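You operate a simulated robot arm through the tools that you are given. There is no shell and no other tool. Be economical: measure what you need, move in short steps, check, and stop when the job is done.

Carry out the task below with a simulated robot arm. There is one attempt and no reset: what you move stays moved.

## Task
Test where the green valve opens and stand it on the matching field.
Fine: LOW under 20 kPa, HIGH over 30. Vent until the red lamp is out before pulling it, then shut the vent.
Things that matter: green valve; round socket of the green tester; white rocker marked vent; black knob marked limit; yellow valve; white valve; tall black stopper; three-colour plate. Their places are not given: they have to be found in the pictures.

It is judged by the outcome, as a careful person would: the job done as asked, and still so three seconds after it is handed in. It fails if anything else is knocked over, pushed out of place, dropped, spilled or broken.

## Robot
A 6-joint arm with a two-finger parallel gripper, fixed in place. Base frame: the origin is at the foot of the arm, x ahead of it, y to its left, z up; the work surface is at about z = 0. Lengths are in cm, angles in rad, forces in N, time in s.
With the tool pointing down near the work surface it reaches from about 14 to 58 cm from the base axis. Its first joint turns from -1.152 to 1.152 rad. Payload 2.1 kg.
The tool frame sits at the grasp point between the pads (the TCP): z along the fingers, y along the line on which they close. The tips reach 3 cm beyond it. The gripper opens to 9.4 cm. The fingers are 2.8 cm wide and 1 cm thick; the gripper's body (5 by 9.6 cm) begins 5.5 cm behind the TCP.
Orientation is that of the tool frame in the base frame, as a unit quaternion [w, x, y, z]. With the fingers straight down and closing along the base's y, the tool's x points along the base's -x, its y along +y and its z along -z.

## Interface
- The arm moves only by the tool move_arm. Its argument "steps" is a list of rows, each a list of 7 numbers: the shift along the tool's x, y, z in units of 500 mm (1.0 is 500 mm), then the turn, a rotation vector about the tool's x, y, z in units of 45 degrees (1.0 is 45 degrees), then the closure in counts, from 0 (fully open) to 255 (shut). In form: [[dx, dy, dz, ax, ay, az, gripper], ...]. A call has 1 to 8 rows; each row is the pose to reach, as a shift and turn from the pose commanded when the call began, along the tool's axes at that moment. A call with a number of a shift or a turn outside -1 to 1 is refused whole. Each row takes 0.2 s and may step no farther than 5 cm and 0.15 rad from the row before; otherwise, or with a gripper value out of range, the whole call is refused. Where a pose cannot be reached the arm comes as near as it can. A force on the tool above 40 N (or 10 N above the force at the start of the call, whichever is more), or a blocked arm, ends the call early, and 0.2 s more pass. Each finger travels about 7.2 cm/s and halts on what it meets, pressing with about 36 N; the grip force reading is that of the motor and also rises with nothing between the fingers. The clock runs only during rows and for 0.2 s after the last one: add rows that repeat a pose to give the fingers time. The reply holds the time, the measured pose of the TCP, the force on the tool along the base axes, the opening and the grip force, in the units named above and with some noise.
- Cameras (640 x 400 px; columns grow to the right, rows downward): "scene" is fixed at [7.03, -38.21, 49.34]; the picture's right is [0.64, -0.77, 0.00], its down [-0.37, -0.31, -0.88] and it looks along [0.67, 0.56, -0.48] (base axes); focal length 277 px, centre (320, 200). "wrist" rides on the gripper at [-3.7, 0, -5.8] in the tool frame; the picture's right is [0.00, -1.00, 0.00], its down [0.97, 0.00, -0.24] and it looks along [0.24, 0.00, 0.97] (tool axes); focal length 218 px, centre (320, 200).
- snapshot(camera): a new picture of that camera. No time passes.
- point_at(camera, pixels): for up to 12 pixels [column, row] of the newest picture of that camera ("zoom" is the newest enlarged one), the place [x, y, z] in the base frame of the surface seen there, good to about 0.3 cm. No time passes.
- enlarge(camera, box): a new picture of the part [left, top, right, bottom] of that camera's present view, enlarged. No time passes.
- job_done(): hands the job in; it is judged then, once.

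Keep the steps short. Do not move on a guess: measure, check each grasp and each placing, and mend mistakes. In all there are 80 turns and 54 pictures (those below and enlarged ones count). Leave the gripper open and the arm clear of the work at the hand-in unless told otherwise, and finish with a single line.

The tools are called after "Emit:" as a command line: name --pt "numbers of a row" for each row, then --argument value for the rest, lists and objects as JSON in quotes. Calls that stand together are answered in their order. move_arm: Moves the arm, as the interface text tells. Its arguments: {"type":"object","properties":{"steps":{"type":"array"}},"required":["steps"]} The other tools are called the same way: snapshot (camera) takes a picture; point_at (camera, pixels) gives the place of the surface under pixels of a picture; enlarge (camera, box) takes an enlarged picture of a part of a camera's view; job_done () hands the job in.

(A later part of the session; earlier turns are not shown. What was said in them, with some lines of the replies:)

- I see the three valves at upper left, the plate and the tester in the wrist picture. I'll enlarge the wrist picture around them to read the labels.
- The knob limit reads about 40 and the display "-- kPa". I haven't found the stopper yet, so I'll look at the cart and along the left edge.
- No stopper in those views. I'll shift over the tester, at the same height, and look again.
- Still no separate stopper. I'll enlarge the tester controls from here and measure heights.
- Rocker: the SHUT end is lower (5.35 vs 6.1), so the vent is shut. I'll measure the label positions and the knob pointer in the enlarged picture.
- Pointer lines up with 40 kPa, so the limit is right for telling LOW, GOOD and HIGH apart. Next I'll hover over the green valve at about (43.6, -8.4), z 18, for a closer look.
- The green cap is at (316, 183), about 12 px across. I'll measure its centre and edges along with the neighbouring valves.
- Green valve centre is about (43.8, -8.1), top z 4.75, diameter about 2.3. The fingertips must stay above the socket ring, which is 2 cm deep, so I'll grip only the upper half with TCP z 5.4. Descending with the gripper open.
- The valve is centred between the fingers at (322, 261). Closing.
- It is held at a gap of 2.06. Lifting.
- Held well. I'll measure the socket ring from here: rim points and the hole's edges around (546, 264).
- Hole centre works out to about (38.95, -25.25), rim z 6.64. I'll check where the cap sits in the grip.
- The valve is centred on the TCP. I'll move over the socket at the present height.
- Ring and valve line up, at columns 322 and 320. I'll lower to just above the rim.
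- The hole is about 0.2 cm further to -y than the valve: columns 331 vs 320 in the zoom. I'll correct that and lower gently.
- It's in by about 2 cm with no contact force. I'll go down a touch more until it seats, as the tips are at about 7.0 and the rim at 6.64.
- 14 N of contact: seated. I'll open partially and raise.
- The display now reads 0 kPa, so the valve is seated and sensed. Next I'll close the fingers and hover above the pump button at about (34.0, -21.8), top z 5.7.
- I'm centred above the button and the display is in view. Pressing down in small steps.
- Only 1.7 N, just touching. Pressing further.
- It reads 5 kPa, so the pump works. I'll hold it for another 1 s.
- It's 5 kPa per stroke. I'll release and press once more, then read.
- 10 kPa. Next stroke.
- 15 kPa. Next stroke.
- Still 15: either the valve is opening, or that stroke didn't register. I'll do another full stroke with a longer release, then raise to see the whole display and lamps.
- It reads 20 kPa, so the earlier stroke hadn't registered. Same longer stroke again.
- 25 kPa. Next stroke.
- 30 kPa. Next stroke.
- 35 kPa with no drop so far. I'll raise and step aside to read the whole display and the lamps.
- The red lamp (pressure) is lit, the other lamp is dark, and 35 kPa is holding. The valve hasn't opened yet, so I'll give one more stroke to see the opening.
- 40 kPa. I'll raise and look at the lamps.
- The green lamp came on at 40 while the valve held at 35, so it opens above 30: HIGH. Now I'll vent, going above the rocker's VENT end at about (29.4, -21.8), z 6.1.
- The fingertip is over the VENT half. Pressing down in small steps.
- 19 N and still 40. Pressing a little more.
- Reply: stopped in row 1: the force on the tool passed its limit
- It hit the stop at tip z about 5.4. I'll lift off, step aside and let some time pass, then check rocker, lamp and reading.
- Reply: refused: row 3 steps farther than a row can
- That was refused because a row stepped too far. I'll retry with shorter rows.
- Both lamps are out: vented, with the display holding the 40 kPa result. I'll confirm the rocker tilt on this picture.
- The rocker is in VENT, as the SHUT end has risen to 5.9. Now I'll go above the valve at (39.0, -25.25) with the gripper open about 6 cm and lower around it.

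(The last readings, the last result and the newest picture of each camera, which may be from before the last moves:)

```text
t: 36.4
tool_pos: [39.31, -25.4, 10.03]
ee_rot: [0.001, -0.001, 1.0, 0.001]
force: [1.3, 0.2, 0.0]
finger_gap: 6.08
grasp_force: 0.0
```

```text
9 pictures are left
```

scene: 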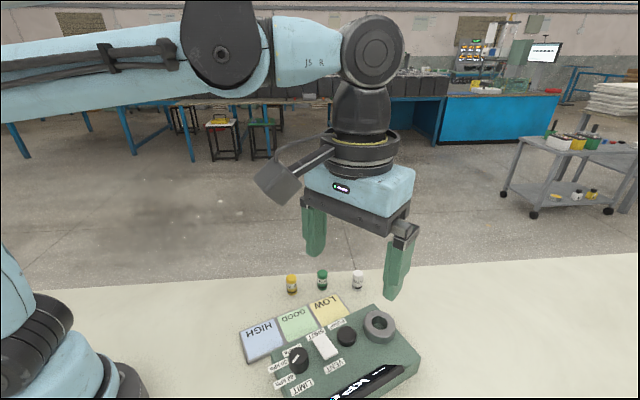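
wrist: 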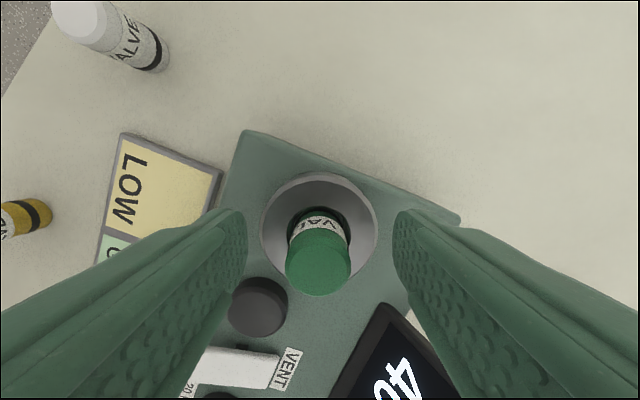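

The valve is centred, cap near (318, 265), and x is about 0.2 too far. I'll adjust and close.

Emit:
move_arm --pt "0.004 0.001 0 0 0 0 90" --pt "0.004 0.001 0 0 0 0 180" --pt "0.004 0.001 0 0 0 0 225" --pt "0.004 0.001 0 0 0 0 230" --pt "0.004 0.001 0 0 0 0 230"

```text
t: 37.6
tool_pos: [39.06, -25.31, 10.14]
ee_rot: [0.001, -0.001, 1.0, -0.001]
force: [0.5, -0.3, 0.3]
finger_gap: 2.22
grasp_force: 35.8
```

Gripped at 2.22. Pulling straight up slowly.

Emit:
move_arm --pt "0 0 -0.015 0 0 0 230" --pt "0 0 -0.03 0 0 0 230" --pt "0 0 -0.05 0 0 0 230" --pt "0 0 -0.08 0 0 0 230" --pt "0 0 -0.12 0 0 0 230" --pt "0 0 -0.12 0 0 0 230"

Emit:
snapshot --camera "wrist"

```text
t: 39.0
tool_pos: [39.06, -25.21, 16.19]
ee_rot: [0.001, 0.0, 1.0, 0.001]
force: [-0.7, -0.1, 0.2]
finger_gap: 2.18
grasp_force: 35.8
```

```text
8 pictures are left
```

wrist: 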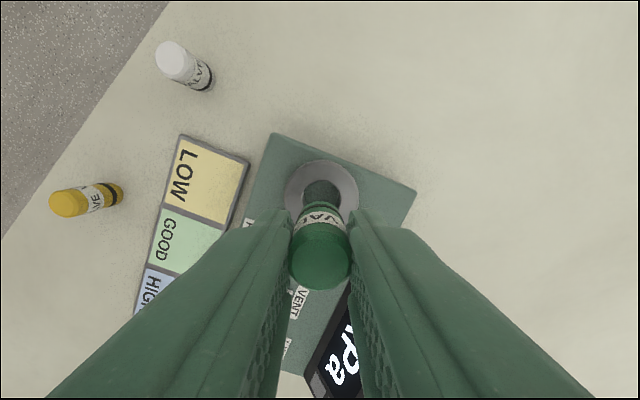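

The valve is out and still held. HIGH field centre computes to about (25.75, -8.0), z 0.8. Moving above it at the present height.

Emit:
move_arm --pt "0.044 0.057 0 0 0 0 230" --pt "0.089 0.115 0 0 0 0 230" --pt "0.133 0.172 0 0 0 0 230" --pt "0.177 0.229 0 0 0 0 230" --pt "0.222 0.287 0 0 0 0 230" --pt "0.266 0.344 0 0 0 0 230" --pt "0.266 0.344 0.06 0 0 0 230" --pt "0.266 0.344 0.12 0 0 0 230"

Emit:
snapshot --camera "wrist"

```text
t: 40.8
tool_pos: [25.95, -8.08, 9.9]
ee_rot: [0.001, -0.001, 1.0, 0.0]
force: [-0.3, 0.1, -0.9]
finger_gap: 2.18
grasp_force: 35.9
```

```text
7 pictures are left
```

wrist: 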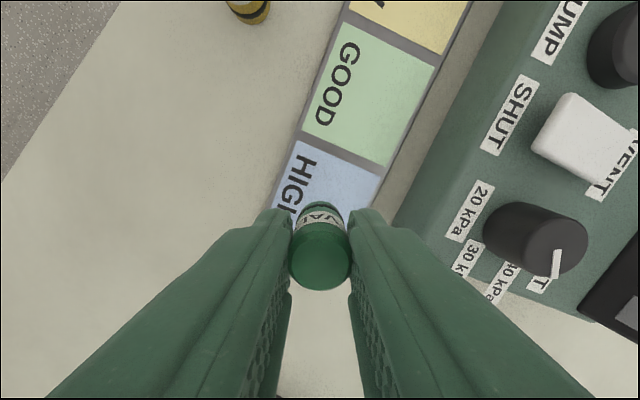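

The HIGH field's centre from this view is about (25.9, -8.1), and the TCP is there. Lowering until contact.

Emit:
move_arm --pt "0 0 0.03 0 0 0 230" --pt "0 0 0.055 0 0 0 230" --pt "0 0 0.062 0 0 0 230" --pt "0 0 0.064 0 0 0 230" --pt "0 0 0.066 0 0 0 230" --pt "0 0 0.066 0 0 0 230"

Emit:
enlarge --camera "scene" --box '[220, 280, 330, 370]'

```text
t: 42.2
tool_pos: [25.93, -7.99, 6.75]
ee_rot: [0.001, -0.001, 1.0, -0.001]
force: [-0.8, 0.4, -0.6]
finger_gap: 2.19
grasp_force: 35.8
```

```text
4.44 times, centred on (275, 325) of scene
```

zoom: 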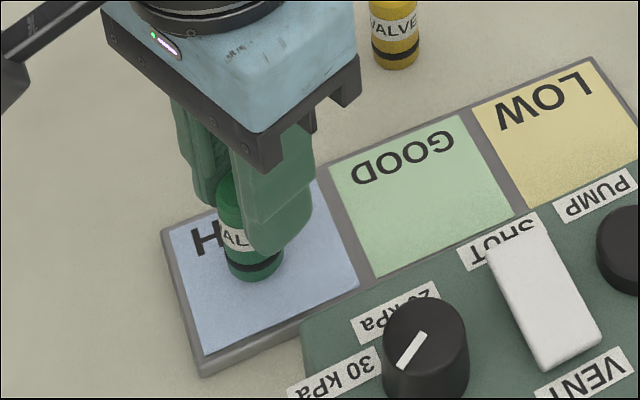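

It's over the middle of HIGH with no contact yet. Going down in 0.1 cm steps.

Emit:
move_arm --pt "0 0 0.002 0 0 0 230" --pt "0 0 0.004 0 0 0 230" --pt "0 0 0.006 0 0 0 230" --pt "0 0 0.006 0 0 0 230"

```text
t: 43.2
tool_pos: [25.73, -8.18, 6.48]
ee_rot: [0.001, -0.001, 1.0, 0.0]
force: [0.3, -0.3, 0.0]
finger_gap: 2.2
grasp_force: 35.9
```

Emit:
move_arm --pt "0 0 0.002 0 0 0 230" --pt "0 0 0.004 0 0 0 230" --pt "0 0 0.004 0 0 0 230"

```text
t: 44.0
tool_pos: [25.74, -8.12, 6.18]
ee_rot: [0.002, -0.001, 1.0, -0.001]
force: [-0.2, 2.5, 29.7]
finger_gap: 2.2
grasp_force: 35.6
```

Contact at 30 N, so it's standing. I'll ease up slightly, open and raise.

Emit:
move_arm --pt "0 0 -0.003 0 0 0 230" --pt "0 0 -0.003 0 0 0 180" --pt "0 0 -0.003 0 0 0 125" --pt "0 0 -0.003 0 0 0 125" --pt "0 0 -0.06 0 0 0 125" --pt "0 0 -0.14 0 0 0 125" --pt "0 0 -0.22 0 0 0 125"

Emit:
snapshot --camera "wrist"

```text
t: 45.6
tool_pos: [25.83, -7.92, 17.21]
ee_rot: [0.001, -0.001, 1.0, -0.001]
force: [-0.2, -0.8, 1.4]
finger_gap: 4.8
grasp_force: 0.1
```

```text
5 pictures are left
```

wrist: 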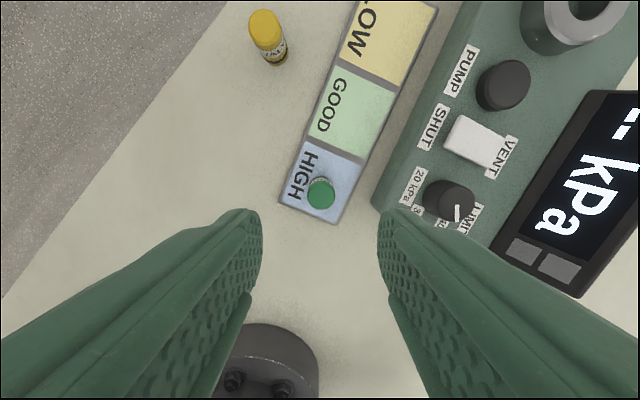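

The green valve stands on HIGH at (321, 193). Now the vent: I'll close the fingers and go above the SHUT end at about (30.6, -18.3), z 5.9.

Emit:
move_arm --pt "-0.032 -0.07 0 0 0 0 255" --pt "-0.064 -0.14 0 0 0 0 255" --pt "-0.0954 -0.2076 0 0 0 0 255" --pt "-0.0954 -0.2076 0 0 0 0 255" --pt "-0.0954 -0.2076 0.08 0 0 0 255" --pt "-0.0954 -0.2076 0.14 0 0 0 255" --pt "-0.0954 -0.2076 0.14 0 0 0 255"

Emit:
enlarge --camera "scene" --box '[230, 290, 380, 400]'

```text
t: 47.2
tool_pos: [30.36, -18.21, 10.11]
ee_rot: [0.001, -0.001, 1.0, 0.0]
force: [0.5, 0.1, -0.1]
finger_gap: 0.0
grasp_force: 33.2
```

```text
3.64 times, centred on (305, 345) of scene
```

zoom: 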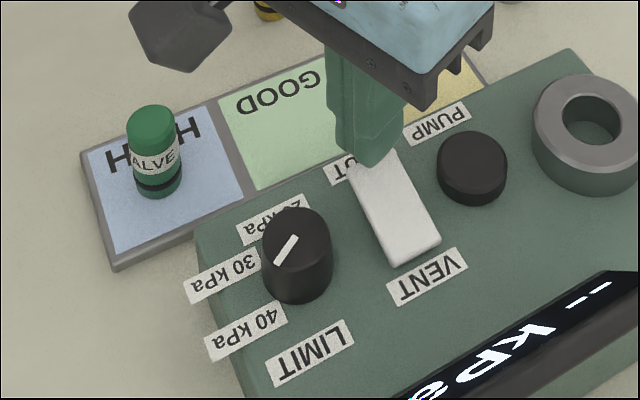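

The tip is over the SHUT half. Pressing as before.

Emit:
move_arm --pt "0 0 0.014 0 0 0 255" --pt "0 0 0.022 0 0 0 255" --pt "0 0 0.028 0 0 0 255" --pt "0 0 0.032 0 0 0 255" --pt "0 0 0.034 0 0 0 255" --pt "0 0 0.036 0 0 0 255" --pt "0 0 0.038 0 0 0 255"

```text
t: 48.8
tool_pos: [30.45, -18.37, 8.49]
ee_rot: [-0.001, -0.001, 1.0, 0.0]
force: [0.0, 1.7, 17.0]
finger_gap: 0.01
grasp_force: 32.8
stopped in row 7: the force on the tool passed its limit (the readings are from after the stop); the commanded pose is now the measured one
```

It reached the stop. Raising straight up, moving clear and opening.

Emit:
move_arm --pt "0 0 -0.08 0 0 0 255" --pt "0 0 -0.16 0 0 0 255" --pt "0 0 -0.24 0 0 0 255" --pt "0 0 -0.32 0 0 0 100" --pt "0 0 -0.36 0 0 0 0" --pt "0 0 -0.36 0 0 0 0" --pt "0 0 -0.36 0 0 0 0"

Emit:
snapshot --camera "wrist"

```text
t: 50.4
tool_pos: [30.55, -18.39, 26.59]
ee_rot: [-0.001, 0.0, 1.0, 0.001]
force: [0.6, 0.7, 0.6]
finger_gap: 9.4
grasp_force: 0.1
```

```text
3 pictures are left
```

wrist: 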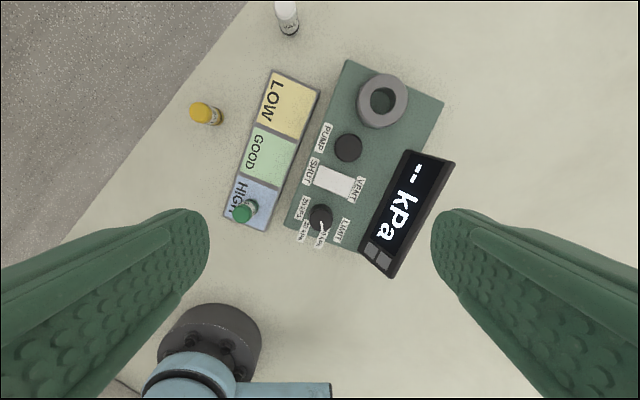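

The valve stands on HIGH and the lamps are out. I'll check the rocker tilt and that the other pieces are in place.

Emit:
point_at --camera "wrist" --pixels '[[319, 173], [350, 188], [334, 181], [243, 214], [201, 111], [286, 10], [348, 147]]'

Emit:
enlarge --camera "scene" --box '[230, 260, 430, 400]'

```text
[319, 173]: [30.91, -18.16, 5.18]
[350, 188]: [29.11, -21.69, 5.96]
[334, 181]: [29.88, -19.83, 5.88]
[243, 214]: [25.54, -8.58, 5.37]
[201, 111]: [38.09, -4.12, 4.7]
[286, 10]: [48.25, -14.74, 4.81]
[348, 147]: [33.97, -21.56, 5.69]
```

```text
2.86 times, centred on (330, 330) of scene
```

zoom: 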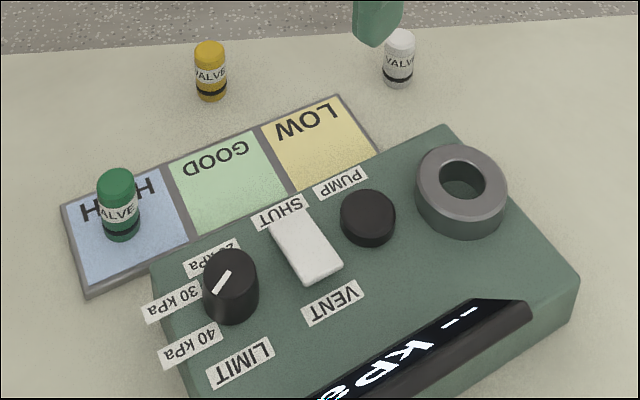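

The rocker is back in SHUT (5.2 vs 6.0), the green valve stands on HIGH, the other pieces are untouched, and the gripper is open and clear. Handing in.

Emit:
job_done

```text
The job is handed in.
```

The green valve held at 35 kPa and the green lamp lit at 40 (also the limit setting), so it is HIGH and stands on the HIGH field; I vented until the red lamp was out before pulling it, then shut the vent (the tall black stopper was never seen or needed).
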